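You operate a simulated robot arm through the tools that you are given. There is no shell and no other tool. Be economical: measure what you need, move in short steps, check, and stop when the job is done.

Carry out the task below with a simulated two-armed robot. There is one attempt and no reset: what you move stays moved.

## Task
Brush the chip in the small vice clean and lay it back in the long dish.
Fine: tighten the vice first, use the orange brush and stand it back in its cup; leave the vice wide open; the other chips stay dusty. Set down upright: orange brush. What is to be rubbed or washed off counts as gone when no trace of it is left.

It is judged by the outcome, as a careful person would: the job done as asked, and still so three seconds after it is handed in. It fails if anything else is knocked over, pushed out of place, dropped, spilled or broken.

## Robot
Two 7-joint arms with two-finger parallel grippers on one trunk, on a base that drives. Base frame: it is fixed to the floor where the robot stands at the start and does not move with it; the origin is under the middle of the robot, x ahead of it, y to its left, z up. Readings come in mm, degrees, newtons and seconds.
The left shoulder is at the start at [60, 147, 543], the right one opposite. With the tool pointing down near the work surface each hand reaches from about 100 to 660 mm from the robot's upright axis, wherever it stands, measured 20 degrees to its own side. Places, roughly: floor of the long white dish [500, -200, 800]; inside of the small grey cup [500, -100, 800]; thumb wheel of the small vice [700, -200, 800]. Payload 3.43 kg a hand.
The tool frame of a hand sits at the grasp point between the pads (the TCP): z along the fingers, y along the line on which they close. The tips reach 30 mm beyond it. Largest opening 94 mm; finger width 28, thickness 10; the body of the gripper, 50 by 96 mm, starts 55 mm behind the TCP.
Orientation is that of the tool frame in the base frame, as [roll, pitch, yaw] about the fixed x, y, z axes, in that order (R = Rz(yaw) Ry(pitch) Rx(roll)). With the fingers straight down and closing along the base's y, the tool's x points along the base's -x, its y along +y and its z along -z.

## Interface
- The arms move only by the tool nudge_tool. It takes "left_increments", "right_increments" or both (then of equal length, played together; a hand with none holds still); each is text: rows parted by semicolons, each of 7 numbers parted by spaces: the shift along the base's x, y, z in mm, then the turn, a rotation vector about the base's x, y, z in degrees, then the opening in per cent of the stroke, from 0 (shut) to 100 (fully open). In form: tx ty tz ax ay az jaw; .... A call has 1 to 10 rows; each row shifts and turns the commanded pose from where the row before left it. Rows are played at 5 a second. More than 50 mm and 8.6 degrees between two rows, or a gripper value outside its range, and nothing of the call is played. Where a pose cannot be reached the arm comes as near as it can. A force on the tool above 40 N (or 10 N above the force at the start of the call, whichever is more), or a blocked arm, ends the call early, and 0.2 s more pass. Each finger travels about 72 mm/s and halts on what it meets, pressing with about 32 N; the grip force reading is that of the motor and also rises with nothing between the fingers. The clock runs only during rows and for 0.2 s after the last one: add rows that do not move to give the fingers time. The reply holds the time, the measured pose of the TCP, the force on the tool along the base axes, the opening and the grip force, in the units named above and with some noise, with the torque about the TCP (base axes, N m) and any sound that the robot's microphone picked up.
- Cameras (640 x 400 px; columns grow to the right, rows downward): "scene" is now at [54.5, -35.9, 1186.4]; the picture's right is [-0.40, -0.92, 0.00], its down [-0.45, 0.19, -0.87] and it looks along [0.80, -0.35, -0.49] (base axes); focal length 254 px, centre (320, 200). "left" rides on the left gripper at [76, -14, -103] in its tool frame; the picture's right is [0.18, 0.98, 0.00], its down [-0.75, 0.14, -0.64] and it looks along [-0.63, 0.12, 0.77] (tool axes); focal length 243 px, centre (320, 200). "right" rides on the right gripper at [76, 14, -102] in its tool frame; the picture's right is [-0.18, 0.98, 0.00], its down [-0.75, -0.14, -0.64] and it looks along [-0.63, -0.12, 0.77] (tool axes); focal length 243 px, centre (320, 200). There is no depth. A picture from a camera that has moved, and an enlarged one, comes with that camera's place and axes in the base frame and with its lens.
- capture(camera): a new picture of that camera. The clock stands still meanwhile.
- raise_lower(by): slides the trunk up (or, below 0, down) by that many mm; the arms and the scene camera ride with it, the base frame stays. It gives what a move gives, with no picture.
- roll_base(legs): drives the robot by 1 to 6 legs, each [ahead, left, turn to the left] in mm, mm and degrees, along the robot's own axes; the way and the turn of a leg run together, so that a leg with both is an arc; at most 1500 mm and 180 degrees a leg. The arms and the cameras ride along, it lands a little off, and it stops where it bumps. It gives what a move gives.
- turn_head(pan, tilt): turns the head with the scene camera to pan (to the left, within 86 degrees either way) and tilt (down, from -29 to 69), counted from straight ahead of the robot. It gives what a move gives.
- enlarge(camera, box): a new picture of the part [left, top, right, bottom] of that camera's present view, enlarged. The clock stands still meanwhile.
- sign_off(): hands the job in; it is judged then, once.

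Go step by step. Nothing tells you exact positions but the pictures and the camera data: compare them with the known pose of the tool, close in by small moves and look again before you grip or let go. The budget is 120 turns and 88 pictures, counting those below and the enlarged ones. Unless the task says otherwise, let go and move clear before handing in.

The tools are called by a JSON object that holds its "name" and its "arguments". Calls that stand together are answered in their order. nudge_tool: Moves the arms, as the interface text tells. Its arguments: {"type":"object","properties":{"left_increments":{"type":"string"},"right_increments":{"type":"string"}},"required":[]} The other tools are called the same way: raise_lower (by) slides the trunk up or down; roll_base (legs) drives the base; turn_head (pan, tilt) turns the head that bears the scene camera; capture (camera) takes a picture; enlarge (camera, box) takes an enlarged picture of a part of a camera's view; sign_off () hands the job in.

At the start:

```text
time: 0.0
left_ee_pos: [310.7, 11.7, 999.8]
left_ee_rot: [-179.9, 0.1, 179.9]
left_ft_force: [0.1, -0.5, 0.3]
left_wrist_torque: [-0.04, 0.0, 0.0]
left_opening: 93.8
left_grip_force: 0.1
right_ee_pos: [267.5, -271.6, 999.1]
right_ee_rot: [-180.0, 0.0, 180.0]
right_ft_force: [0.4, -0.7, -0.1]
right_wrist_torque: [-0.02, 0.0, 0.0]
right_opening: 93.9
right_grip_force: 0.1
trunk travel left (down, up): [-250.0, 0.0]
robot x, y, heading: [-1.5, 1.0, -0.0]
head pan, tilt: [-23.4, 29.1]
```

scene: 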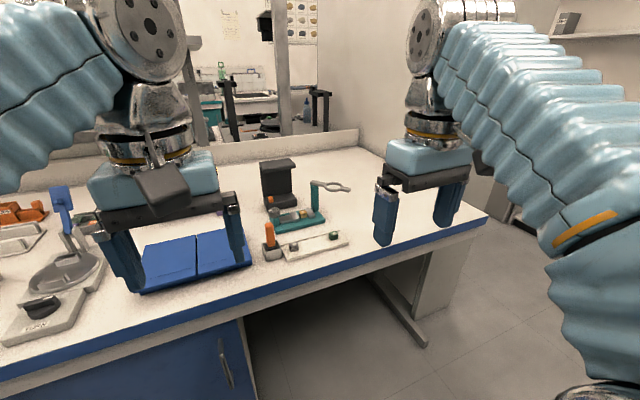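
right: 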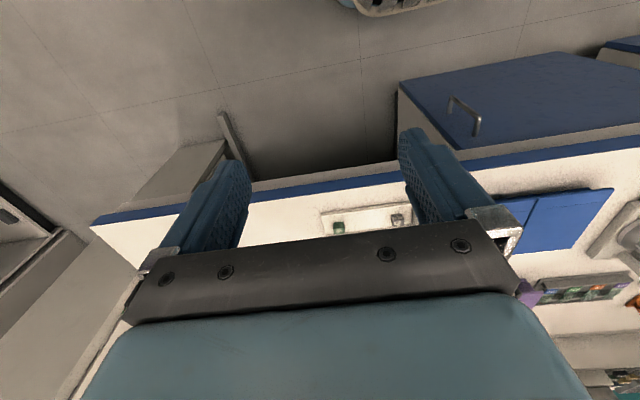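
left: 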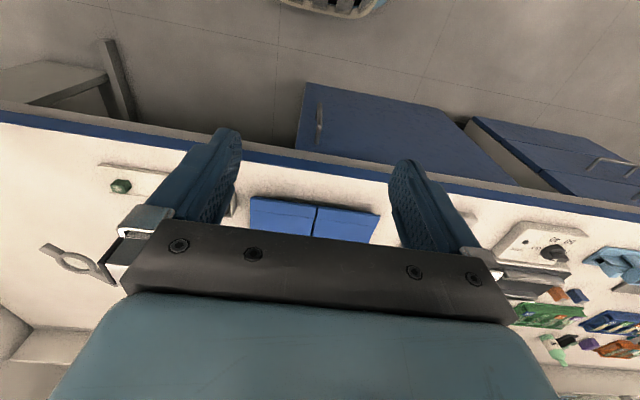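

I see the bench with a long white dish, an orange brush in a cup, and a green vice behind. I take a closer look at these first.

{"name": "enlarge", "arguments": {"camera": "scene", "box": [240, 140, 380, 270]}}

```text
3.08 times, centred on (310, 205) of scene
camera zoom: at [54.5, -35.9, 1186.4], right [-0.4, -0.92, 0.0], down [-0.45, 0.19, -0.87], along [0.8, -0.35, -0.49], focal length 783 px, centre (351, 185)
```

zoom: 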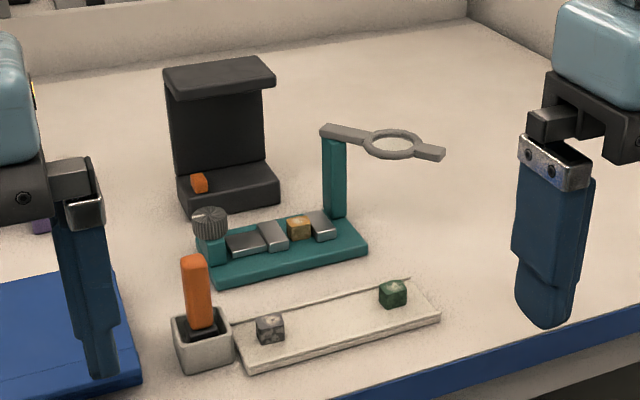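

The vice's gold chip sits near (598, -222, 825), the wheel near (609, -149) and the brush cup near (490, -110). I zoom in further for details.

{"name": "enlarge", "arguments": {"camera": "scene", "box": [275, 175, 335, 212]}}

{"name": "enlarge", "arguments": {"camera": "scene", "box": [275, 212, 345, 256]}}

{"name": "nudge_tool", "arguments": {"right_increments": "40 10 0 0 0 0 100; 40 10 0 0 0 0 100; 40 10 0 0 0 0 100; 40 10 0 0 0 0 100; 40 10 0 0 0 0 100; 40 10 0 0 0 0 100; 40 10 0 0 0 0 100; 40 0 0 0 0 0 100"}}

{"name": "capture", "arguments": {"camera": "right"}}

```text
10.67 times, centred on (305, 194) of scene
camera zoom: at [54.5, -35.9, 1186.4], right [-0.4, -0.92, 0.0], down [-0.45, 0.19, -0.87], along [0.8, -0.35, -0.49], focal length 2713 px, centre (480, 269)
```

zoom: 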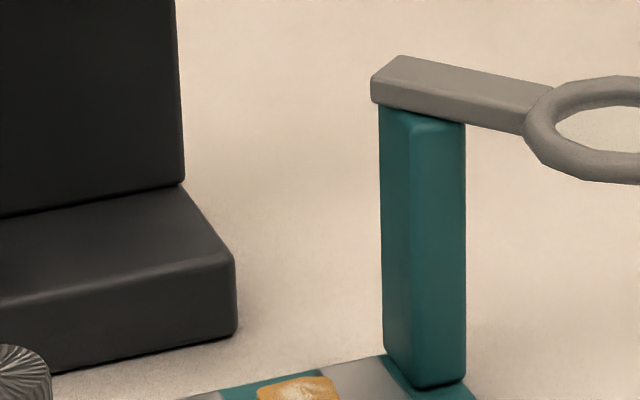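

```text
9.09 times, centred on (310, 234) of scene
camera zoom: at [54.5, -35.9, 1186.4], right [-0.4, -0.92, 0.0], down [-0.45, 0.19, -0.87], along [0.8, -0.35, -0.49], focal length 2313 px, centre (411, -109)
```

zoom: 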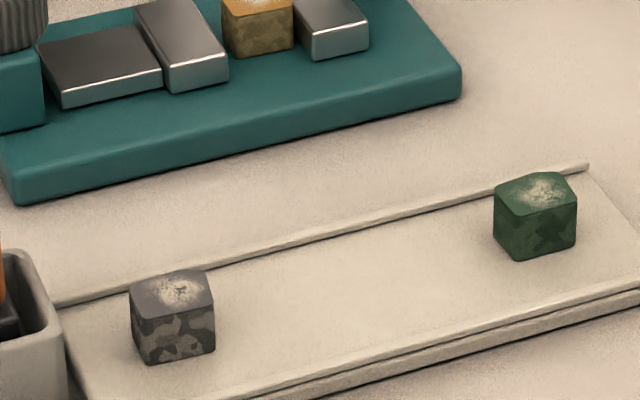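

```text
time: 1.8
left_ee_pos: [312.0, 13.4, 1000.4]
left_ee_rot: [-179.8, 0.2, 180.0]
left_ft_force: [-0.5, -1.3, 0.0]
left_wrist_torque: [0.01, 0.01, 0.04]
left_opening: 94.0
left_grip_force: 0.0
right_ee_pos: [507.9, -194.2, 941.5]
right_ee_rot: [-179.8, 0.2, -180.0]
right_ft_force: [0.9, 0.3, 0.1]
right_wrist_torque: [-0.02, -0.03, 0.02]
right_opening: 94.0
right_grip_force: 0.1
right hand out of reach, approached as far as the arm can: row 4, 5, 6, 7, 8
trunk travel left (down, up): [-250.0, 0.0]
robot x, y, heading: [-0.8, -0.6, -0.0]
head pan, tilt: [-23.4, 29.1]
```

```text
81 pictures are left
camera right: at [432.1, -180.1, 1042.2], right [0.18, 0.98, 0.0], down [0.75, -0.14, 0.65], along [0.63, -0.12, -0.76], focal length 243 px, centre (320, 200)
```

right: 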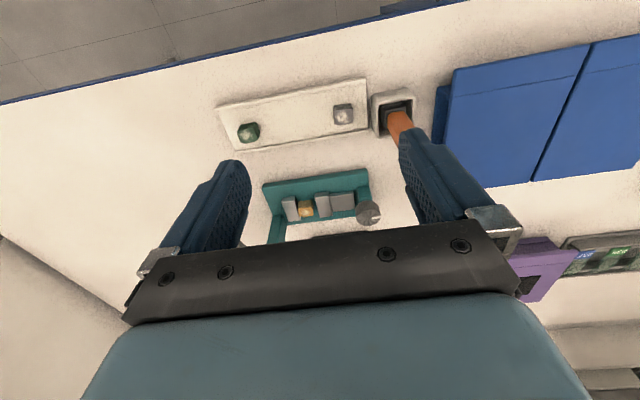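

The two views put the table near z 770, the gold chip near (655, -242, 790) and the bench edge near x 487. The vice is at the edge of my reach, so I pull the hand back and drive forward a bit.

{"name": "nudge_tool", "arguments": {"right_increments": "-40 0 0 0 0 0 100; -40 0 0 0 0 0 100; -40 0 0 0 0 0 100; 0 0 0 0 0 0 100"}}

{"name": "roll_base", "arguments": {"legs": [[150, 0, 0]]}}

{"name": "capture", "arguments": {"camera": "scene"}}

```text
time: 2.8
left_ee_pos: [311.2, 12.7, 1000.0]
left_ee_rot: [-179.9, 0.0, -179.9]
left_ft_force: [0.3, -0.1, 0.4]
left_wrist_torque: [0.01, -0.02, 0.0]
left_opening: 94.0
left_grip_force: 0.0
right_ee_pos: [385.4, -192.2, 941.3]
right_ee_rot: [-180.0, 0.0, -179.9]
right_ft_force: [0.2, 0.2, -0.3]
right_wrist_torque: [-0.01, -0.01, -0.01]
right_opening: 94.1
right_grip_force: 0.1
trunk travel left (down, up): [-250.0, 0.0]
robot x, y, heading: [-1.7, -0.4, 0.1]
head pan, tilt: [-23.4, 29.1]
```

```text
time: 4.2
left_ee_pos: [457.9, 13.0, 1000.8]
left_ee_rot: [-179.9, 0.0, -179.9]
left_ft_force: [-0.1, 0.3, -0.7]
left_wrist_torque: [0.01, -0.01, -0.03]
left_opening: 94.0
left_grip_force: 0.1
right_ee_pos: [532.9, -191.8, 941.9]
right_ee_rot: [-179.9, 0.0, -180.0]
right_ft_force: [-0.2, 0.0, -0.1]
right_wrist_torque: [0.02, 0.0, -0.03]
right_opening: 93.8
right_grip_force: 0.1
trunk travel left (down, up): [-250.0, 0.0]
robot x, y, heading: [147.0, -2.9, 0.2]
head pan, tilt: [-23.4, 29.1]
```

```text
80 pictures are left
camera scene: at [201.9, -35.7, 1186.4], right [-0.4, -0.92, 0.0], down [-0.45, 0.19, -0.87], along [0.8, -0.35, -0.49], focal length 254 px, centre (320, 200)
```

scene: 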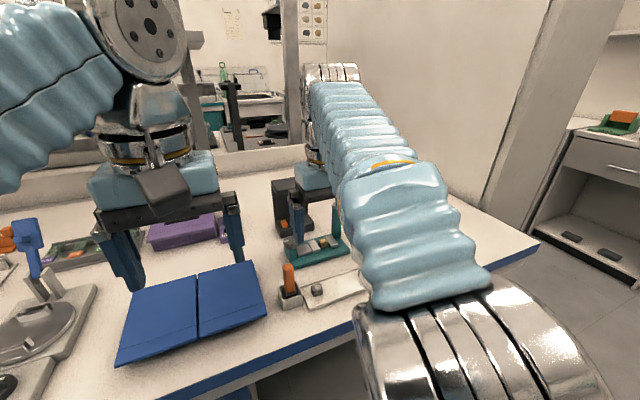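

The robot is about 150 mm closer. I look down with the right wrist camera from here and in the scene view.

{"name": "capture", "arguments": {"camera": "right"}}

{"name": "enlarge", "arguments": {"camera": "scene", "box": [260, 170, 380, 320]}}

```text
79 pictures are left
camera right: at [457.3, -178.4, 1043.0], right [0.18, 0.98, 0.0], down [0.75, -0.14, 0.64], along [0.63, -0.12, -0.77], focal length 243 px, centre (320, 200)
```

right: 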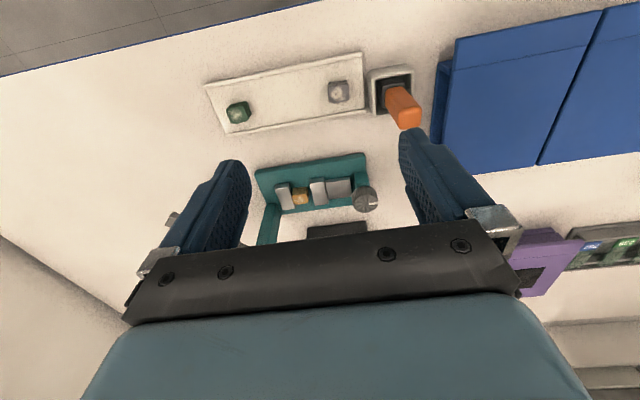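

```text
2.67 times, centred on (320, 245) of scene
camera zoom: at [201.9, -35.7, 1186.4], right [-0.4, -0.92, 0.0], down [-0.45, 0.19, -0.87], along [0.8, -0.35, -0.49], focal length 678 px, centre (320, 80)
```

zoom: 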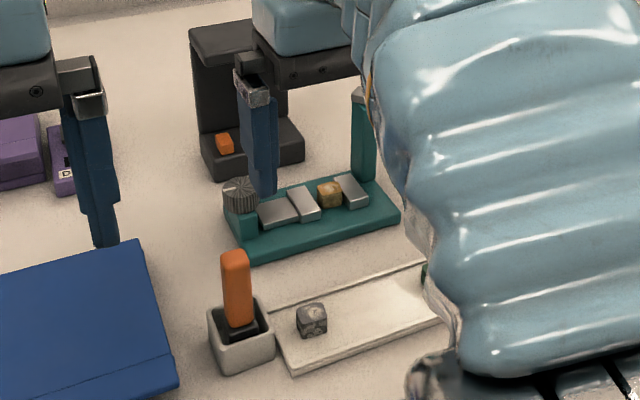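

I zoom the wrist view on the vice and the brush to fix coordinates.

{"name": "enlarge", "arguments": {"camera": "right", "box": [240, 140, 400, 240]}}

{"name": "enlarge", "arguments": {"camera": "right", "box": [200, 40, 440, 150]}}

```text
4.00 times, centred on (320, 190) of right
camera zoom: at [457.3, -178.4, 1043.0], right [0.18, 0.98, 0.0], down [0.75, -0.14, 0.64], along [0.63, -0.12, -0.77], focal length 970 px, centre (320, 240)
```

zoom: 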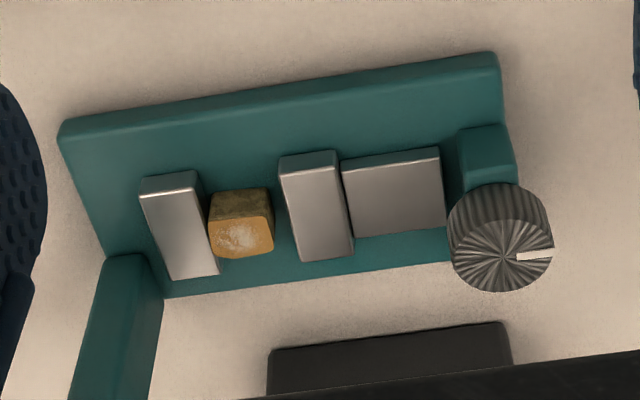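

```text
2.67 times, centred on (320, 95) of right
camera zoom: at [457.3, -178.4, 1043.0], right [0.18, 0.98, 0.0], down [0.75, -0.14, 0.64], along [0.63, -0.12, -0.77], focal length 647 px, centre (320, 480)
```

zoom: 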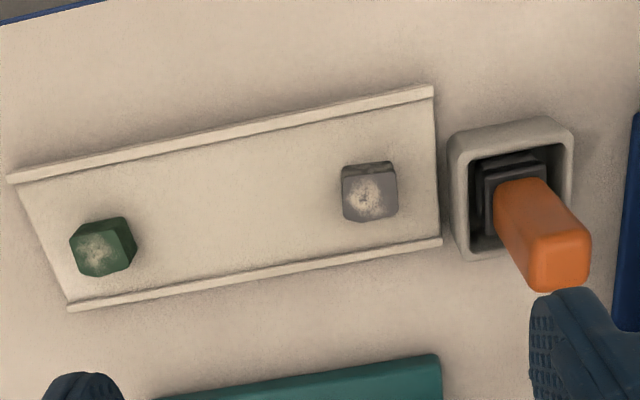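

The wheel centre is near (658, -158), top z≈820, about 30 mm across. The chip top is near (653.5, -241, 798) with a gap to the moving jaw, and the brush handle top is near (543, -121, 856). I move over the wheel.

{"name": "nudge_tool", "arguments": {"right_increments": "42 11 0 0 0 0 55; 42 11 0 0 0 0 55; 41 12 0 0 0 0 55; 0 0 -30 0 0 0 55; 0 0 -20 0 0 0 55; 0 0 0 0 0 0 55"}}

{"name": "capture", "arguments": {"camera": "right"}}

{"name": "capture", "arguments": {"camera": "scene"}}

```text
time: 5.6
left_ee_pos: [457.5, 13.3, 1000.0]
left_ee_rot: [-179.9, 0.1, -179.9]
left_ft_force: [-1.0, -0.3, 0.0]
left_wrist_torque: [0.02, -0.04, -0.01]
left_opening: 94.0
left_grip_force: 0.0
right_ee_pos: [658.6, -157.3, 891.4]
right_ee_rot: [-179.9, 0.1, -180.0]
right_ft_force: [0.1, 0.1, 0.5]
right_wrist_torque: [0.01, 0.0, 0.02]
right_opening: 52.0
right_grip_force: 0.0
trunk travel left (down, up): [-250.0, 0.0]
robot x, y, heading: [145.9, 0.9, 0.1]
head pan, tilt: [-23.4, 29.1]
```

```text
75 pictures are left
camera right: at [582.7, -142.5, 992.3], right [0.18, 0.98, 0.0], down [0.75, -0.14, 0.64], along [0.63, -0.12, -0.77], focal length 243 px, centre (320, 200)
```

right: 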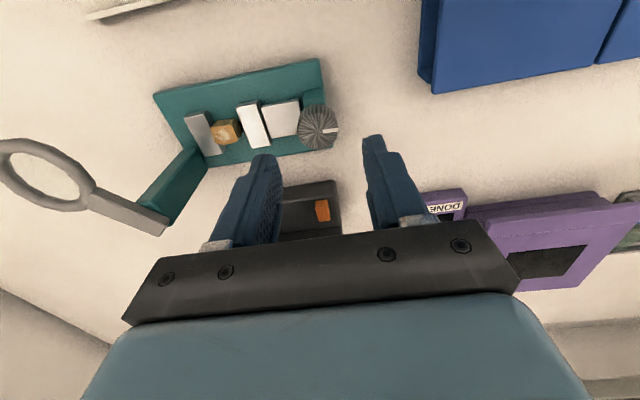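

```text
74 pictures are left
camera scene: at [202.2, -35.7, 1186.4], right [-0.4, -0.92, 0.0], down [-0.45, 0.19, -0.87], along [0.8, -0.35, -0.49], focal length 254 px, centre (320, 200)
```

scene: 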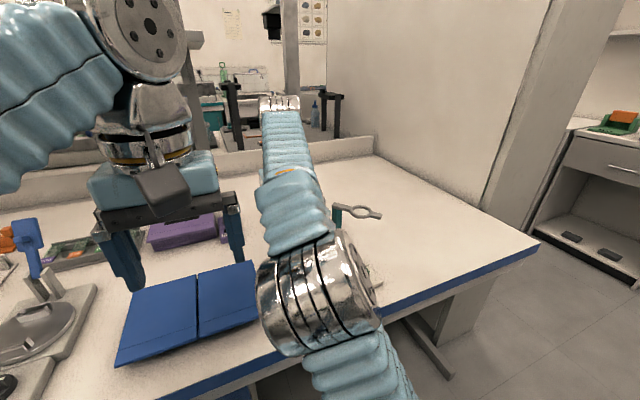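

The wheel is confirmed under the hand at about (657, -157). I lower until the tips are beside the wheel's upper part, then check.

{"name": "nudge_tool", "arguments": {"right_increments": "-1 0 -20 0 0 0 55; 0 0 -20 0 0 0 55; 0 0 -15 0 0 0 55; 0 0 0 0 0 0 55"}}

{"name": "capture", "arguments": {"camera": "right"}}

```text
time: 6.6
left_ee_pos: [459.3, 13.2, 999.4]
left_ee_rot: [-180.0, 0.2, -179.9]
left_ft_force: [1.5, -0.3, 0.3]
left_wrist_torque: [0.01, -0.01, -0.05]
left_opening: 94.0
left_grip_force: 0.0
right_ee_pos: [657.5, -156.6, 834.5]
right_ee_rot: [-179.9, 0.0, -179.9]
right_ft_force: [0.2, 0.1, -0.3]
right_wrist_torque: [-0.01, 0.03, 0.04]
right_opening: 51.8
right_grip_force: 0.1
trunk travel left (down, up): [-250.0, 0.0]
robot x, y, heading: [147.1, -0.3, 0.1]
head pan, tilt: [-23.4, 29.1]
```

```text
73 pictures are left
camera right: at [581.1, -143.7, 936.8], right [0.18, 0.98, 0.0], down [0.75, -0.14, 0.64], along [0.63, -0.12, -0.77], focal length 243 px, centre (320, 200)
```

right: 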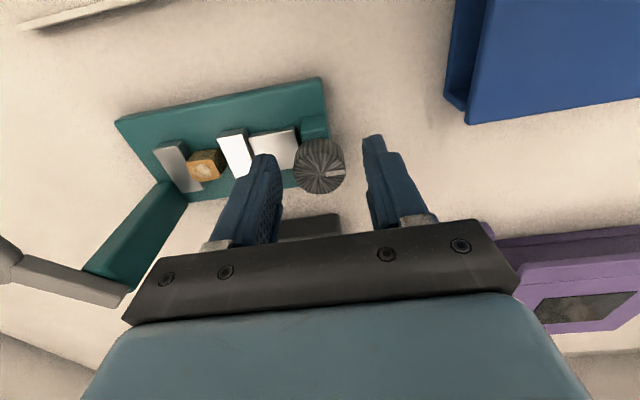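

The hand straddles the wheel; I zoom to check the centring.

{"name": "enlarge", "arguments": {"camera": "right", "box": [260, 120, 400, 210]}}

```text
4.44 times, centred on (330, 165) of right
camera zoom: at [581.1, -143.7, 936.8], right [0.18, 0.98, 0.0], down [0.75, -0.14, 0.64], along [0.63, -0.12, -0.77], focal length 1078 px, centre (276, 356)
```

zoom: 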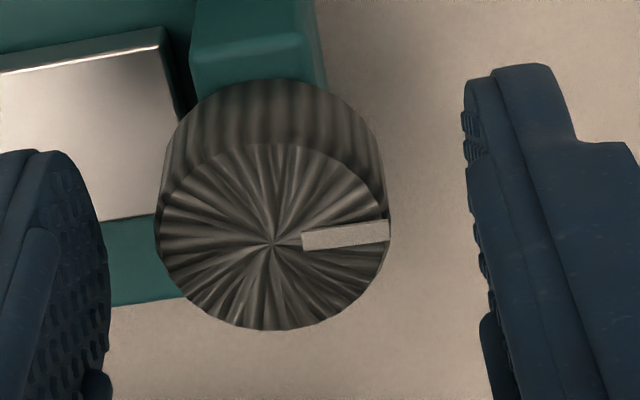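

Centre is (658, -158.4); I shift 2 mm, close on the wheel and turn clockwise in a short trial.

{"name": "nudge_tool", "arguments": {"right_increments": "0.5 -2 0 0 0 0 55; 0 0 0 0 0 0 0; 0 0 0 0 0 0 0; 0 0 0 0 0 0 0; 0 0 0 0 0 -8 0; 0 0 0 0 0 -8 0; 0 0 0 0 0 -8 0; 0 0 0 0 0 -8 0; 0 0 0 0 0 -8 0; 0 0 0 0 0 0 0"}}

{"name": "capture", "arguments": {"camera": "right"}}

```text
time: 8.8
left_ee_pos: [460.8, 16.1, 999.1]
left_ee_rot: [-180.0, 0.1, -179.8]
left_ft_force: [7.7, 12.6, -5.2]
left_wrist_torque: [0.18, 0.01, 0.28]
left_opening: 86.9
left_grip_force: 0.1
right_ee_pos: [658.5, -157.4, 837.6]
right_ee_rot: [-179.8, -0.1, 140.1]
right_ft_force: [1.0, 28.7, -20.4]
right_wrist_torque: [0.88, 0.22, 0.06]
right_opening: 30.9
right_grip_force: 44.9
trunk travel left (down, up): [-250.0, 0.0]
robot x, y, heading: [147.6, 0.2, 0.2]
head pan, tilt: [-23.4, 29.1]
```

```text
71 pictures are left
camera right: at [609.7, -98.0, 937.8], right [0.77, 0.64, 0.0], down [0.49, -0.59, 0.64], along [0.41, -0.5, -0.77], focal length 243 px, centre (320, 200)
```

right: 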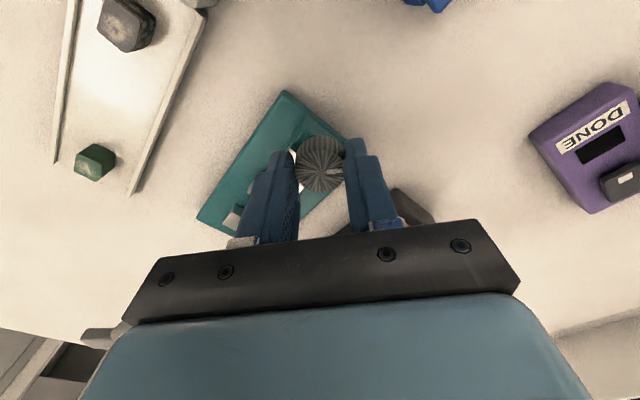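

The right arm has started to press on the left hand, so I move the left hand back and away before going on. The wheel did turn with the gripper.

{"name": "nudge_tool", "arguments": {"left_increments": "-10 30 5 0 0 0 100; -20 30 5 0 0 0 100; -30 30 5 0 0 0 100; -30 20 5 0 0 0 100; -30 20 0 0 0 0 100; 0 0 0 0 0 0 100"}}

{"name": "capture", "arguments": {"camera": "scene"}}

{"name": "enlarge", "arguments": {"camera": "right", "box": [190, 80, 400, 240]}}

```text
time: 10.2
left_ee_pos: [450.1, 47.0, 1004.9]
left_ee_rot: [-179.5, 0.5, -179.8]
left_ft_force: [-0.3, -0.3, 0.4]
left_wrist_torque: [0.01, 0.01, 0.01]
left_opening: 93.9
left_grip_force: 0.1
left hand out of reach, approached as far as the arm can: row 2, 3, 4, 5
right_ee_pos: [658.1, -158.0, 835.8]
right_ee_rot: [-180.0, 0.1, 140.2]
right_ft_force: [11.3, 27.9, -3.6]
right_wrist_torque: [0.61, -0.5, 0.05]
right_opening: 31.1
right_grip_force: 45.8
trunk travel left (down, up): [-250.0, 0.0]
robot x, y, heading: [148.7, 2.0, 0.0]
head pan, tilt: [-23.4, 29.1]
```

```text
70 pictures are left
camera scene: at [203.4, -33.4, 1186.5], right [-0.4, -0.92, 0.0], down [-0.45, 0.19, -0.87], along [0.8, -0.35, -0.49], focal length 254 px, centre (320, 200)
```

scene: 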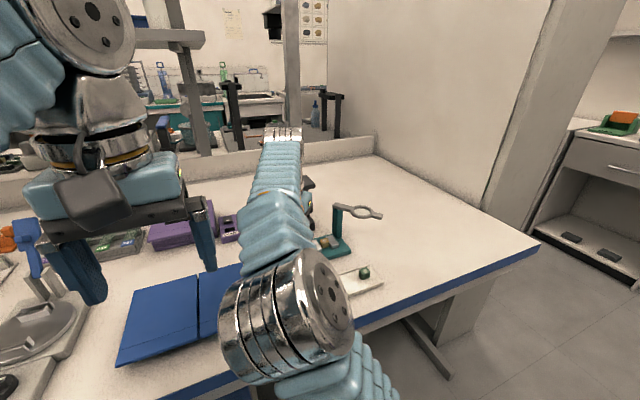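

```text
2.50 times, centred on (295, 160) of right
camera zoom: at [609.6, -98.2, 938.2], right [0.77, 0.64, 0.0], down [0.49, -0.59, 0.64], along [0.41, -0.5, -0.77], focal length 606 px, centre (382, 300)
```

zoom: 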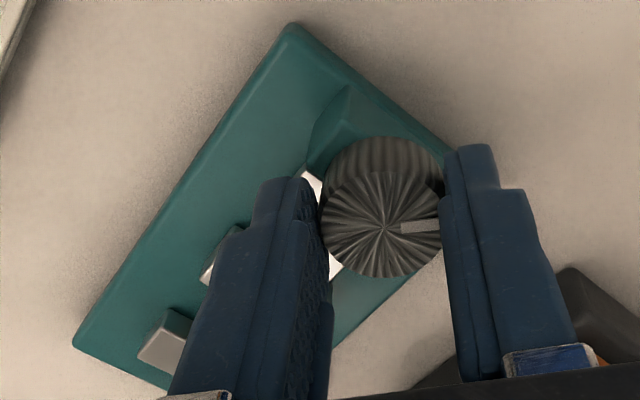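

The left hand is free now. I move it farther back and turn the wheel a bit more.

{"name": "nudge_tool", "arguments": {"left_increments": "-30 0 0 0 0 0 100; -30 0 0 0 0 0 100; -30 10 0 0 0 0 100; -30 10 0 0 0 0 100; 0 0 0 0 0 0 100"}}

{"name": "nudge_tool", "arguments": {"right_increments": "0 0 0 0 0 -8 0; 0 0 0 0 0 -8 0; 0 0 0 0 0 -8 0; 0 0 0 0 0 -8 0; 0 0 0 0 0 0 0"}}

{"name": "capture", "arguments": {"camera": "scene"}}

```text
time: 10.9
left_ee_pos: [408.7, 59.6, 1006.2]
left_ee_rot: [-179.8, 1.8, 179.8]
left_ft_force: [0.2, -0.3, -0.4]
left_wrist_torque: [0.0, -0.02, -0.02]
left_opening: 93.8
left_grip_force: 0.0
left hand out of reach, approached as far as the arm can: row 1, 2, 3
right_ee_pos: [657.9, -157.3, 837.5]
right_ee_rot: [179.7, 0.2, 140.2]
right_ft_force: [-0.5, 3.0, 0.0]
right_wrist_torque: [-0.14, -0.4, 0.01]
right_opening: 30.9
right_grip_force: 44.9
trunk travel left (down, up): [-250.0, 0.0]
robot x, y, heading: [150.1, -2.9, -0.1]
head pan, tilt: [-23.4, 29.1]
stopped in row 3 (right hand): the force on the tool passed its limit at 45 N (the readings are from after the stop); the commanded pose is now the measured one
```

```text
time: 12.1
left_ee_pos: [408.8, 59.5, 1006.4]
left_ee_rot: [-179.8, 1.8, 179.9]
left_ft_force: [0.5, 0.0, -1.1]
left_wrist_torque: [-0.02, 0.0, -0.01]
left_opening: 94.0
left_grip_force: 0.2
right_ee_pos: [658.6, -157.2, 836.6]
right_ee_rot: [179.7, 0.1, 108.2]
right_ft_force: [8.0, 4.0, 2.6]
right_wrist_torque: [0.39, -0.06, 0.02]
right_opening: 31.0
right_grip_force: 44.5
trunk travel left (down, up): [-250.0, 0.0]
robot x, y, heading: [145.5, -1.6, -0.1]
head pan, tilt: [-23.4, 29.1]
```

```text
68 pictures are left
camera scene: at [202.9, -35.4, 1186.5], right [-0.4, -0.92, 0.0], down [-0.45, 0.19, -0.87], along [0.8, -0.35, -0.49], focal length 254 px, centre (320, 200)
```

scene: 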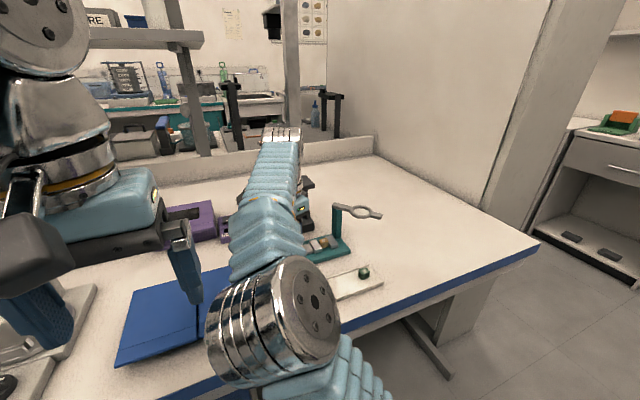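

About 72° turned with the left hand clear. I check jaw and chip in both views.

{"name": "enlarge", "arguments": {"camera": "scene", "box": [290, 220, 370, 270]}}

{"name": "capture", "arguments": {"camera": "right"}}

```text
8.00 times, centred on (330, 245) of scene
camera zoom: at [202.9, -35.4, 1186.5], right [-0.4, -0.92, 0.0], down [-0.45, 0.19, -0.87], along [0.8, -0.35, -0.49], focal length 2035 px, centre (240, -160)
```

zoom: 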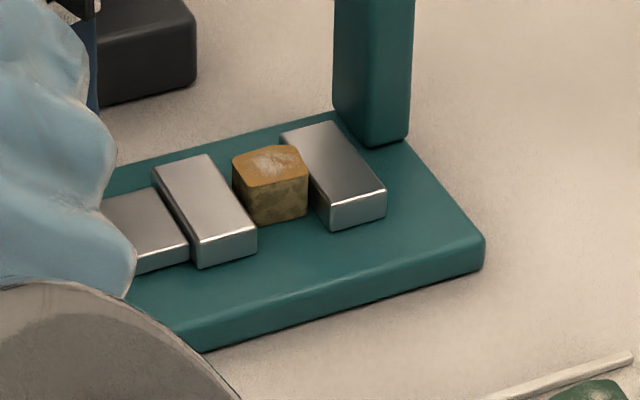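

```text
66 pictures are left
camera right: at [648.8, -81.1, 938.4], right [0.99, 0.13, 0.01], down [0.1, -0.76, 0.64], along [0.09, -0.64, -0.77], focal length 243 px, centre (320, 200)
```

right: 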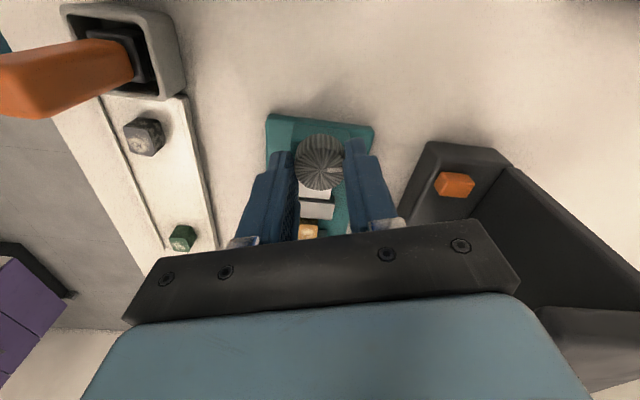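

Measured jaw separation fell from about 28 to 25 mm, so clockwise appears to tighten; a ~3 mm gap remains. I turn further and compare the same crop.

{"name": "nudge_tool", "arguments": {"right_increments": "0 0 0 0 0 -8 0; 0 0 0 0 0 -8 0; 0 0 0 0 0 -8 0; 0 0 0 0 0 -8 0; 0 0 0 0 0 0 0"}}

{"name": "enlarge", "arguments": {"camera": "scene", "box": [290, 220, 370, 270]}}

```text
time: 13.3
left_ee_pos: [408.2, 60.3, 1008.1]
left_ee_rot: [-179.7, 1.6, 179.9]
left_ft_force: [-0.3, 0.2, 0.1]
left_wrist_torque: [0.04, 0.0, -0.03]
left_opening: 93.9
left_grip_force: 0.0
right_ee_pos: [659.7, -157.2, 838.2]
right_ee_rot: [179.6, 0.2, 76.2]
right_ft_force: [25.0, 7.7, 12.8]
right_wrist_torque: [0.44, -0.9, 0.03]
right_opening: 30.8
right_grip_force: 44.9
trunk travel left (down, up): [-250.0, 0.0]
robot x, y, heading: [147.6, 0.9, 0.1]
head pan, tilt: [-23.4, 29.1]
```

```text
8.00 times, centred on (330, 245) of scene
camera zoom: at [203.6, -34.9, 1186.5], right [-0.4, -0.92, 0.0], down [-0.45, 0.19, -0.87], along [0.8, -0.35, -0.49], focal length 2035 px, centre (240, -160)
```

zoom: 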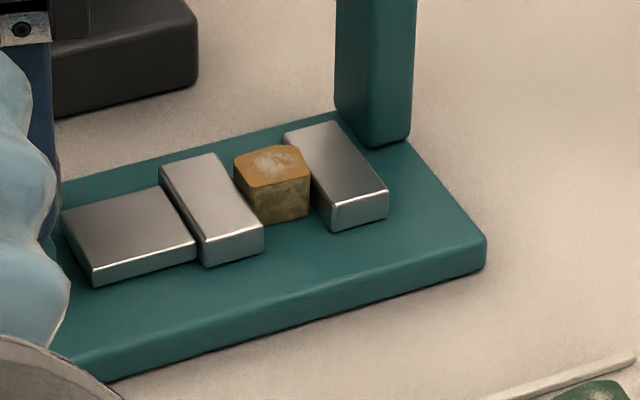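

The jaw is closing; about 2 mm is left. I release, turn the hand back and regrip.

{"name": "nudge_tool", "arguments": {"right_increments": "0 0 0 0 0 0 55; 0 0 0 0 0 0 55; 0 0 18 0 0 0 55; 0 0 0 0 0 8.5 55; 0 0 0 0 0 8.5 55; 0 0 0 0 0 8.5 55; 0 0 0 0 0 8.5 55; 0 0 0 0 0 8.5 55; 0 0 0 0 0 8.5 55; 0 0 0 0 0 8.5 55"}}

{"name": "capture", "arguments": {"camera": "right"}}

```text
time: 15.5
left_ee_pos: [408.3, 59.4, 1007.4]
left_ee_rot: [-179.8, 1.8, 179.9]
left_ft_force: [-0.2, 0.2, -0.5]
left_wrist_torque: [-0.01, -0.01, 0.01]
left_opening: 94.0
left_grip_force: 0.0
right_ee_pos: [659.7, -158.0, 855.0]
right_ee_rot: [179.7, 0.1, 135.9]
right_ft_force: [0.1, 0.2, -0.1]
right_wrist_torque: [0.0, -0.01, -0.02]
right_opening: 51.6
right_grip_force: 0.0
trunk travel left (down, up): [-250.0, 0.0]
robot x, y, heading: [148.8, -1.7, 0.1]
head pan, tilt: [-23.4, 29.1]
```

```text
64 pictures are left
camera right: at [614.3, -95.8, 955.6], right [0.82, 0.58, 0.01], down [0.44, -0.63, 0.64], along [0.38, -0.52, -0.77], focal length 243 px, centre (320, 200)
```

right: 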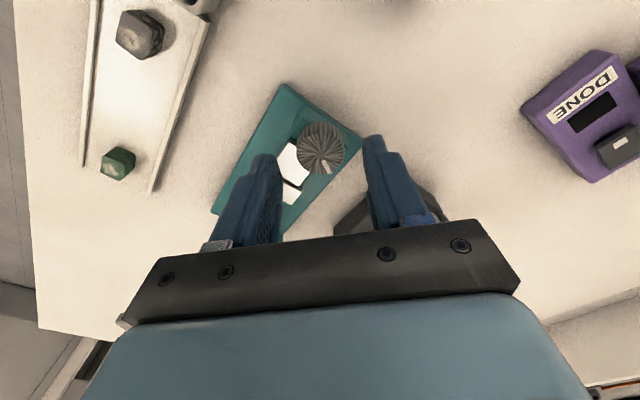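

The wheel stayed where I left it. I lower, regrip and turn 56° more, watching torque.

{"name": "nudge_tool", "arguments": {"right_increments": "-1.5 -0.5 -18 0 0 0 55; 0 0 0 0 0 0 0; 0 0 0 0 0 0 0; 0 0 0 0 0 -8 0; 0 0 0 0 0 -8 0; 0 0 0 0 0 -8 0; 0 0 0 0 0 -8 0; 0 0 0 0 0 -8 0; 0 0 0 0 0 0 0"}}

{"name": "enlarge", "arguments": {"camera": "scene", "box": [290, 220, 370, 270]}}

```text
time: 17.5
left_ee_pos: [410.3, 60.7, 1006.0]
left_ee_rot: [-179.8, 1.7, 179.9]
left_ft_force: [0.6, 0.2, 0.3]
left_wrist_torque: [-0.02, -0.01, -0.02]
left_opening: 94.1
left_grip_force: 0.0
right_ee_pos: [659.9, -156.5, 835.3]
right_ee_rot: [179.8, 0.1, 95.6]
right_ft_force: [28.9, 16.4, -5.8]
right_wrist_torque: [0.64, -0.91, 0.12]
right_opening: 31.2
right_grip_force: 44.8
trunk travel left (down, up): [-250.0, 0.0]
robot x, y, heading: [148.8, -0.2, 0.1]
head pan, tilt: [-23.4, 29.1]
```

```text
8.00 times, centred on (330, 245) of scene
camera zoom: at [204.9, -34.5, 1186.3], right [-0.4, -0.92, 0.0], down [-0.45, 0.19, -0.87], along [0.8, -0.35, -0.49], focal length 2035 px, centre (240, -160)
```

zoom: 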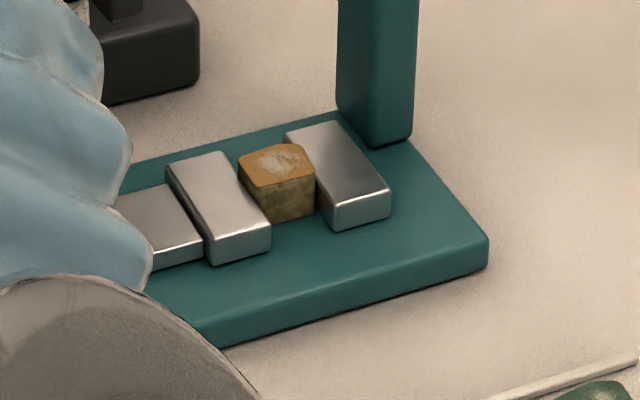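

The jaw nearly touches the chip and torque is starting to rise. I continue in small steps, with a slight recentring.

{"name": "nudge_tool", "arguments": {"right_increments": "1.5 1 0 0 0 0 0; 0 0 0 0 0 -5 0; 0 0 0 0 0 -5 0; 0 0 0 0 0 -5 0; 0 0 0 0 0 0 0"}}

{"name": "enlarge", "arguments": {"camera": "scene", "box": [290, 220, 370, 270]}}

```text
time: 18.7
left_ee_pos: [409.1, 61.7, 1006.6]
left_ee_rot: [-179.6, 1.7, 179.8]
left_ft_force: [-0.1, 0.5, 0.8]
left_wrist_torque: [-0.01, 0.02, 0.01]
left_opening: 93.9
left_grip_force: 0.1
right_ee_pos: [659.9, -156.2, 835.3]
right_ee_rot: [179.8, 0.1, 80.7]
right_ft_force: [15.6, 13.7, -10.0]
right_wrist_torque: [1.1, -0.48, 0.27]
right_opening: 30.9
right_grip_force: 45.1
trunk travel left (down, up): [-250.0, 0.0]
robot x, y, heading: [148.5, -1.8, 0.1]
head pan, tilt: [-23.4, 29.1]
```

```text
8.00 times, centred on (330, 245) of scene
camera zoom: at [204.0, -34.8, 1186.3], right [-0.4, -0.92, 0.0], down [-0.45, 0.19, -0.87], along [0.8, -0.35, -0.49], focal length 2035 px, centre (240, -160)
```

zoom: 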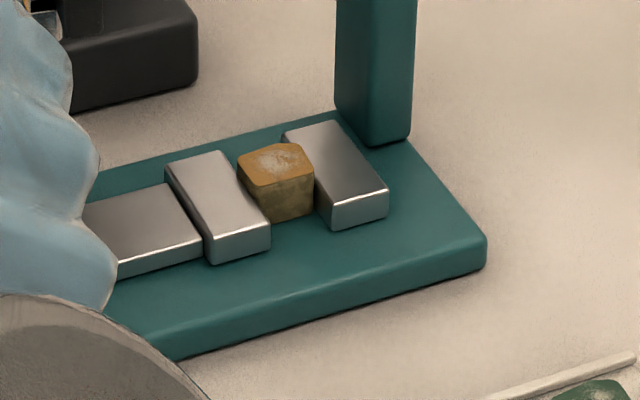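

Jaw is on the chip and torque is up to 0.27 N·m. One more small turn to be sure it is tight.

{"name": "nudge_tool", "arguments": {"right_increments": "0 0 0 0 0 -5 0; 0 0 0 0 0 -5 0; 0 0 0 0 0 0 0"}}

{"name": "enlarge", "arguments": {"camera": "right", "box": [240, 110, 400, 240]}}

```text
time: 19.5
left_ee_pos: [410.4, 60.3, 1006.7]
left_ee_rot: [-179.7, 1.7, 180.0]
left_ft_force: [0.8, -0.2, 0.8]
left_wrist_torque: [0.01, 0.01, -0.05]
left_opening: 93.9
left_grip_force: 0.1
right_ee_pos: [660.1, -157.2, 836.2]
right_ee_rot: [179.8, 0.2, 70.7]
right_ft_force: [9.0, 13.6, -14.8]
right_wrist_torque: [0.35, -0.37, 0.33]
right_opening: 31.0
right_grip_force: 45.0
trunk travel left (down, up): [-250.0, 0.0]
robot x, y, heading: [146.2, -0.1, -0.0]
head pan, tilt: [-23.4, 29.1]
```

```text
3.08 times, centred on (320, 175) of right
camera zoom: at [699.2, -90.2, 936.9], right [0.87, -0.5, 0.0], down [-0.38, -0.66, 0.64], along [-0.32, -0.56, -0.76], focal length 746 px, centre (320, 277)
```

zoom: 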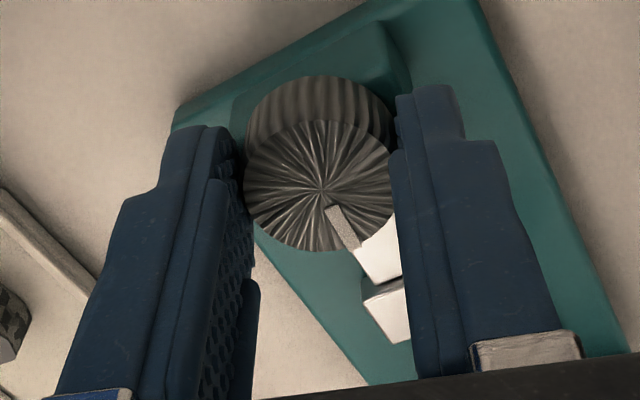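

Torque 0.33 and no slip between fingers and wheel. I try a bit more to confirm it has really gone tight.

{"name": "nudge_tool", "arguments": {"right_increments": "0 0 0 0 0 -6 0; 0 0 0 0 0 -6 0; 0 0 0 0 0 0 0"}}

{"name": "enlarge", "arguments": {"camera": "scene", "box": [290, 220, 370, 270]}}

{"name": "enlarge", "arguments": {"camera": "right", "box": [240, 110, 400, 240]}}

```text
time: 20.3
left_ee_pos: [409.1, 58.8, 1007.0]
left_ee_rot: [-179.9, 1.7, 179.9]
left_ft_force: [-0.5, 0.0, 0.5]
left_wrist_torque: [-0.04, -0.03, -0.02]
left_opening: 94.1
left_grip_force: 0.0
right_ee_pos: [658.5, -158.9, 837.5]
right_ee_rot: [179.6, 0.3, 58.7]
right_ft_force: [10.1, 2.2, -2.0]
right_wrist_torque: [-0.63, 0.22, 0.34]
right_opening: 30.5
right_grip_force: 45.5
trunk travel left (down, up): [-250.0, 0.0]
robot x, y, heading: [143.9, 0.7, -0.2]
head pan, tilt: [-23.4, 29.1]
```

```text
8.00 times, centred on (330, 245) of scene
camera zoom: at [203.3, -35.7, 1186.5], right [-0.4, -0.92, 0.0], down [-0.45, 0.19, -0.87], along [0.8, -0.35, -0.49], focal length 2035 px, centre (240, -160)
```

zoom: 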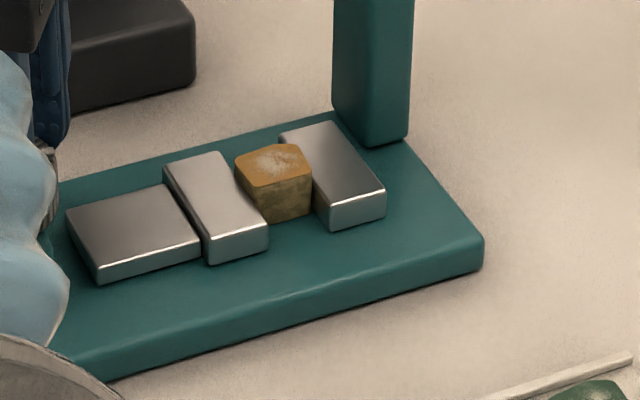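

```text
3.08 times, centred on (320, 175) of right
camera zoom: at [711.3, -101.4, 938.0], right [0.74, -0.67, 0.01], down [-0.52, -0.57, 0.64], along [-0.43, -0.48, -0.76], focal length 746 px, centre (320, 277)
```

zoom: 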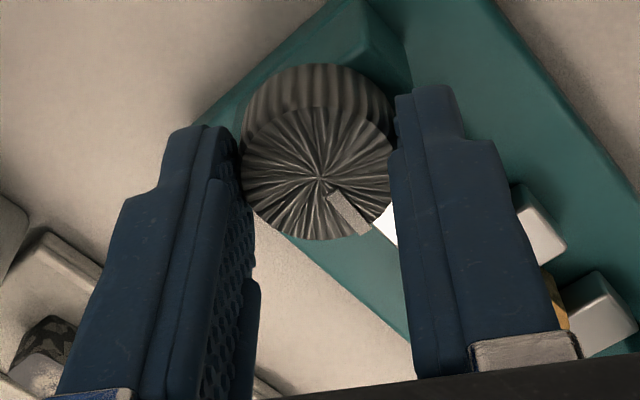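

The fingers now slip on the wheel with torque steady, so the vice is tight. I release, rise and turn the hand back.

{"name": "nudge_tool", "arguments": {"right_increments": "0 0 0 0 0 0 55; 0 0 0 0 0 0 55; 0 0 20 0 0 0 55; 0 0 20 0 0 8.5 55; 0 0 20 0 0 8.5 55; 0 0 10 0 0 8.5 55; 0 0 0 0 0 8.5 55; 0 0 0 0 0 8.5 55; 0 0 0 0 0 8.5 55; 0 0 0 0 0 8.5 55"}}

{"name": "nudge_tool", "arguments": {"right_increments": "0 0 0 0 0 8.5 55; -20 0 0 0 0 8.5 55; -30 10 0 0 0 8.5 55; -30 15 10 0 0 8.5 55; -35 10 10 0 0 8.5 55; 0 0 0 0 0 8.5 55; 0 0 0 0 0 8.5 55; 0 0 0 0 0 2 55; 0 0 0 0 0 0 55"}}

{"name": "capture", "arguments": {"camera": "right"}}

{"name": "capture", "arguments": {"camera": "scene"}}

```text
time: 22.5
left_ee_pos: [407.9, 58.5, 1007.1]
left_ee_rot: [-179.9, 1.8, 179.9]
left_ft_force: [-0.4, -0.6, -1.0]
left_wrist_torque: [0.0, 0.0, -0.01]
left_opening: 94.0
left_grip_force: 0.0
right_ee_pos: [659.2, -157.8, 907.6]
right_ee_rot: [179.8, 0.1, 118.4]
right_ft_force: [0.4, -0.7, 0.6]
right_wrist_torque: [-0.01, -0.01, 0.02]
right_opening: 51.6
right_grip_force: 0.1
trunk travel left (down, up): [-250.0, 0.0]
robot x, y, heading: [146.6, 1.3, 0.1]
head pan, tilt: [-23.4, 29.1]
```

```text
time: 24.5
left_ee_pos: [407.2, 59.6, 1006.9]
left_ee_rot: [-179.8, 1.8, -180.0]
left_ft_force: [0.2, 0.0, 0.8]
left_wrist_torque: [0.02, 0.01, 0.01]
left_opening: 94.1
left_grip_force: 0.1
right_ee_pos: [543.2, -122.5, 925.6]
right_ee_rot: [179.7, 0.1, 179.8]
right_ft_force: [-0.5, 0.1, 0.8]
right_wrist_torque: [-0.04, -0.03, -0.03]
right_opening: 51.8
right_grip_force: 0.1
trunk travel left (down, up): [-250.0, 0.0]
robot x, y, heading: [147.1, -1.3, -0.1]
head pan, tilt: [-23.4, 29.1]
```

```text
58 pictures are left
camera right: at [467.9, -109.7, 1027.5], right [0.19, 0.98, 0.01], down [0.75, -0.15, 0.64], along [0.63, -0.12, -0.77], focal length 243 px, centre (320, 200)
```

right: 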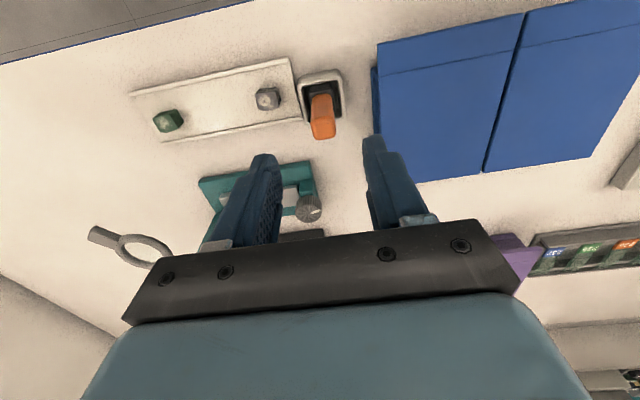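

```text
57 pictures are left
camera scene: at [202.2, -35.8, 1186.4], right [-0.4, -0.92, 0.0], down [-0.45, 0.19, -0.87], along [0.8, -0.35, -0.49], focal length 254 px, centre (320, 200)
```

scene: 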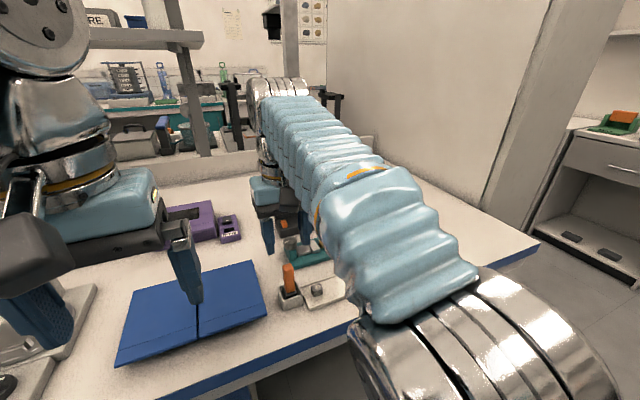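

Brush top reads (542, -121), matching. I zoom on it to check tilt and cup shape before descending.

{"name": "enlarge", "arguments": {"camera": "right", "box": [270, 50, 380, 150]}}

{"name": "enlarge", "arguments": {"camera": "scene", "box": [255, 240, 345, 320]}}

```text
4.00 times, centred on (325, 100) of right
camera zoom: at [467.9, -109.7, 1027.5], right [0.19, 0.98, 0.01], down [0.75, -0.15, 0.64], along [0.63, -0.12, -0.77], focal length 970 px, centre (300, 600)
```

zoom: 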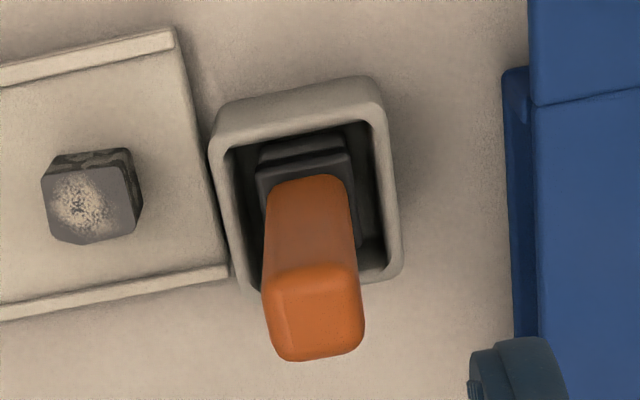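

```text
5.00 times, centred on (300, 280) of scene
camera zoom: at [202.2, -35.8, 1186.4], right [-0.4, -0.92, 0.0], down [-0.45, 0.19, -0.87], along [0.8, -0.35, -0.49], focal length 1272 px, centre (420, -200)
```

zoom: 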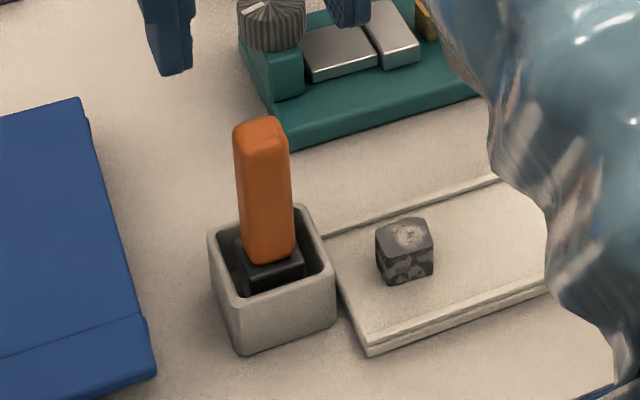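

The handle centre is about (540.5, -120.7) and upright. I descend to TCP z≈842, above the cup rim, and look before closing.

{"name": "nudge_tool", "arguments": {"right_increments": "-2.7 1.8 -20 0 0 0 55; 0 0 -25 0 0 0 55; 0 0 -25 0 0 0 55; 0 0 -13 0 0 0 55; 0 0 0 0 0 0 55"}}

{"name": "enlarge", "arguments": {"camera": "right", "box": [240, 100, 400, 220]}}

{"name": "enlarge", "arguments": {"camera": "scene", "box": [255, 220, 345, 320]}}

```text
time: 25.7
left_ee_pos: [408.2, 59.3, 1006.7]
left_ee_rot: [-179.8, 1.8, 179.9]
left_ft_force: [-0.5, 1.2, 0.3]
left_wrist_torque: [-0.03, -0.01, -0.05]
left_opening: 94.0
left_grip_force: 0.0
right_ee_pos: [540.1, -121.7, 844.3]
right_ee_rot: [179.7, 0.1, 179.9]
right_ft_force: [-0.2, 0.2, 0.0]
right_wrist_torque: [0.03, -0.01, 0.0]
right_opening: 51.6
right_grip_force: 0.0
trunk travel left (down, up): [-250.0, 0.0]
robot x, y, heading: [146.9, 1.2, -0.0]
head pan, tilt: [-23.4, 29.1]
```

```text
3.33 times, centred on (320, 160) of right
camera zoom: at [464.7, -108.3, 944.7], right [0.19, 0.98, 0.01], down [0.75, -0.15, 0.64], along [0.63, -0.12, -0.77], focal length 809 px, centre (320, 333)
```

zoom: 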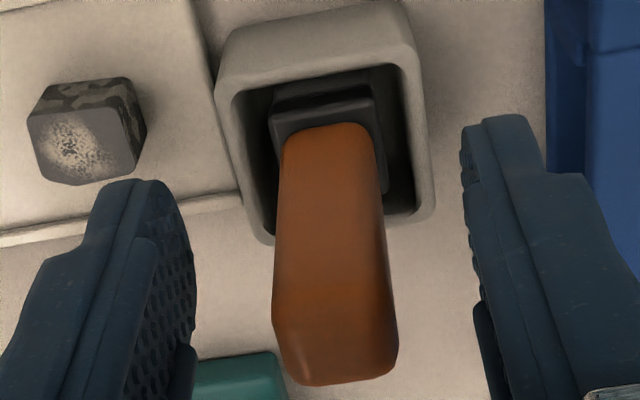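

```text
4.00 times, centred on (300, 270) of scene
camera zoom: at [202.2, -35.8, 1186.4], right [-0.4, -0.92, 0.0], down [-0.45, 0.19, -0.87], along [0.8, -0.35, -0.49], focal length 1018 px, centre (400, -80)
```

zoom: 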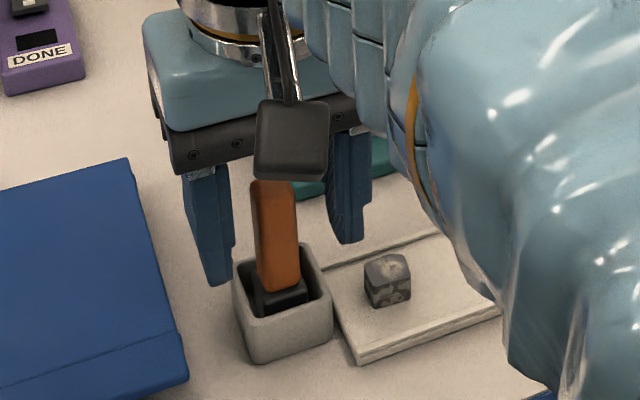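

The handle centre is about 2 mm to +y of the hand. I correct that and close gently, then lift straight up.

{"name": "nudge_tool", "arguments": {"right_increments": "-1.5 2.3 0 0 0 0 55; 0 0 0 0 0 0 30; 0 0 0 0 0 0 15; 0 0 0 0 0 0 0; 0 0 0 0 0 0 0"}}

```text
time: 26.9
left_ee_pos: [407.6, 58.6, 1007.3]
left_ee_rot: [-179.9, 1.8, 179.9]
left_ft_force: [0.3, 0.2, -0.2]
left_wrist_torque: [-0.02, -0.03, -0.04]
left_opening: 94.2
left_grip_force: 0.0
right_ee_pos: [539.1, -118.8, 843.3]
right_ee_rot: [179.7, 0.1, 179.6]
right_ft_force: [0.0, -0.2, -0.3]
right_wrist_torque: [0.02, 0.01, -0.01]
right_opening: 22.2
right_grip_force: 31.6
trunk travel left (down, up): [-250.0, 0.0]
robot x, y, heading: [146.6, -0.2, 0.0]
head pan, tilt: [-23.4, 29.1]
```

Gripped cleanly with no side load; the return pose is (539, -119, 843). I lift straight up.

{"name": "nudge_tool", "arguments": {"right_increments": "0 0 20 0 0 0 0; 0 0 25 0 0 0 0; 0 0 25 0 0 0 0; 0 0 0 0 0 0 0"}}

{"name": "enlarge", "arguments": {"camera": "scene", "box": [255, 190, 375, 310]}}

{"name": "enlarge", "arguments": {"camera": "right", "box": [220, 80, 420, 220]}}

```text
time: 27.9
left_ee_pos: [408.0, 59.5, 1006.3]
left_ee_rot: [-179.8, 1.8, 179.9]
left_ft_force: [0.2, -0.8, 0.6]
left_wrist_torque: [0.02, -0.01, -0.03]
left_opening: 94.1
left_grip_force: 0.1
right_ee_pos: [539.0, -119.1, 914.8]
right_ee_rot: [179.7, 0.1, 179.8]
right_ft_force: [0.0, -0.4, -1.3]
right_wrist_torque: [-0.01, -0.02, -0.04]
right_opening: 22.1
right_grip_force: 31.5
trunk travel left (down, up): [-250.0, 0.0]
robot x, y, heading: [143.5, 2.1, 0.0]
head pan, tilt: [-23.4, 29.1]
```

```text
3.33 times, centred on (315, 250) of scene
camera zoom: at [202.2, -35.8, 1186.4], right [-0.4, -0.92, 0.0], down [-0.45, 0.19, -0.87], along [0.8, -0.35, -0.49], focal length 848 px, centre (337, 33)
```

zoom: 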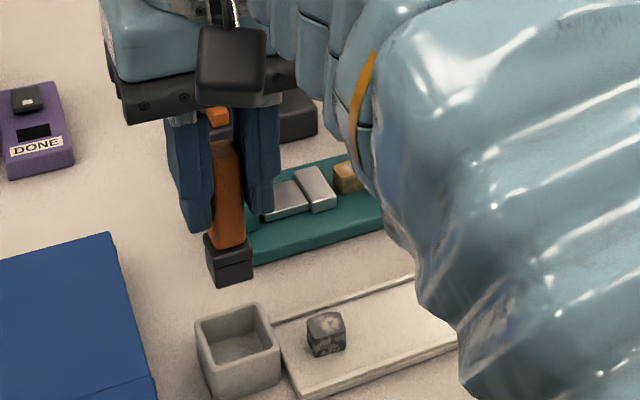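

```text
2.86 times, centred on (320, 150) of right
camera zoom: at [464.0, -106.3, 1016.3], right [0.19, 0.98, 0.01], down [0.75, -0.15, 0.64], along [0.63, -0.12, -0.77], focal length 693 px, centre (320, 343)
```

zoom: 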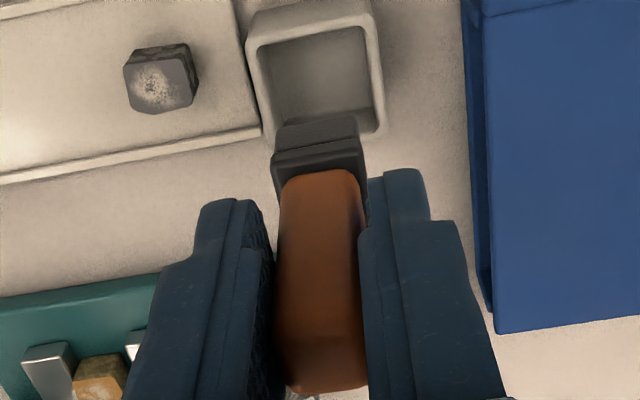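

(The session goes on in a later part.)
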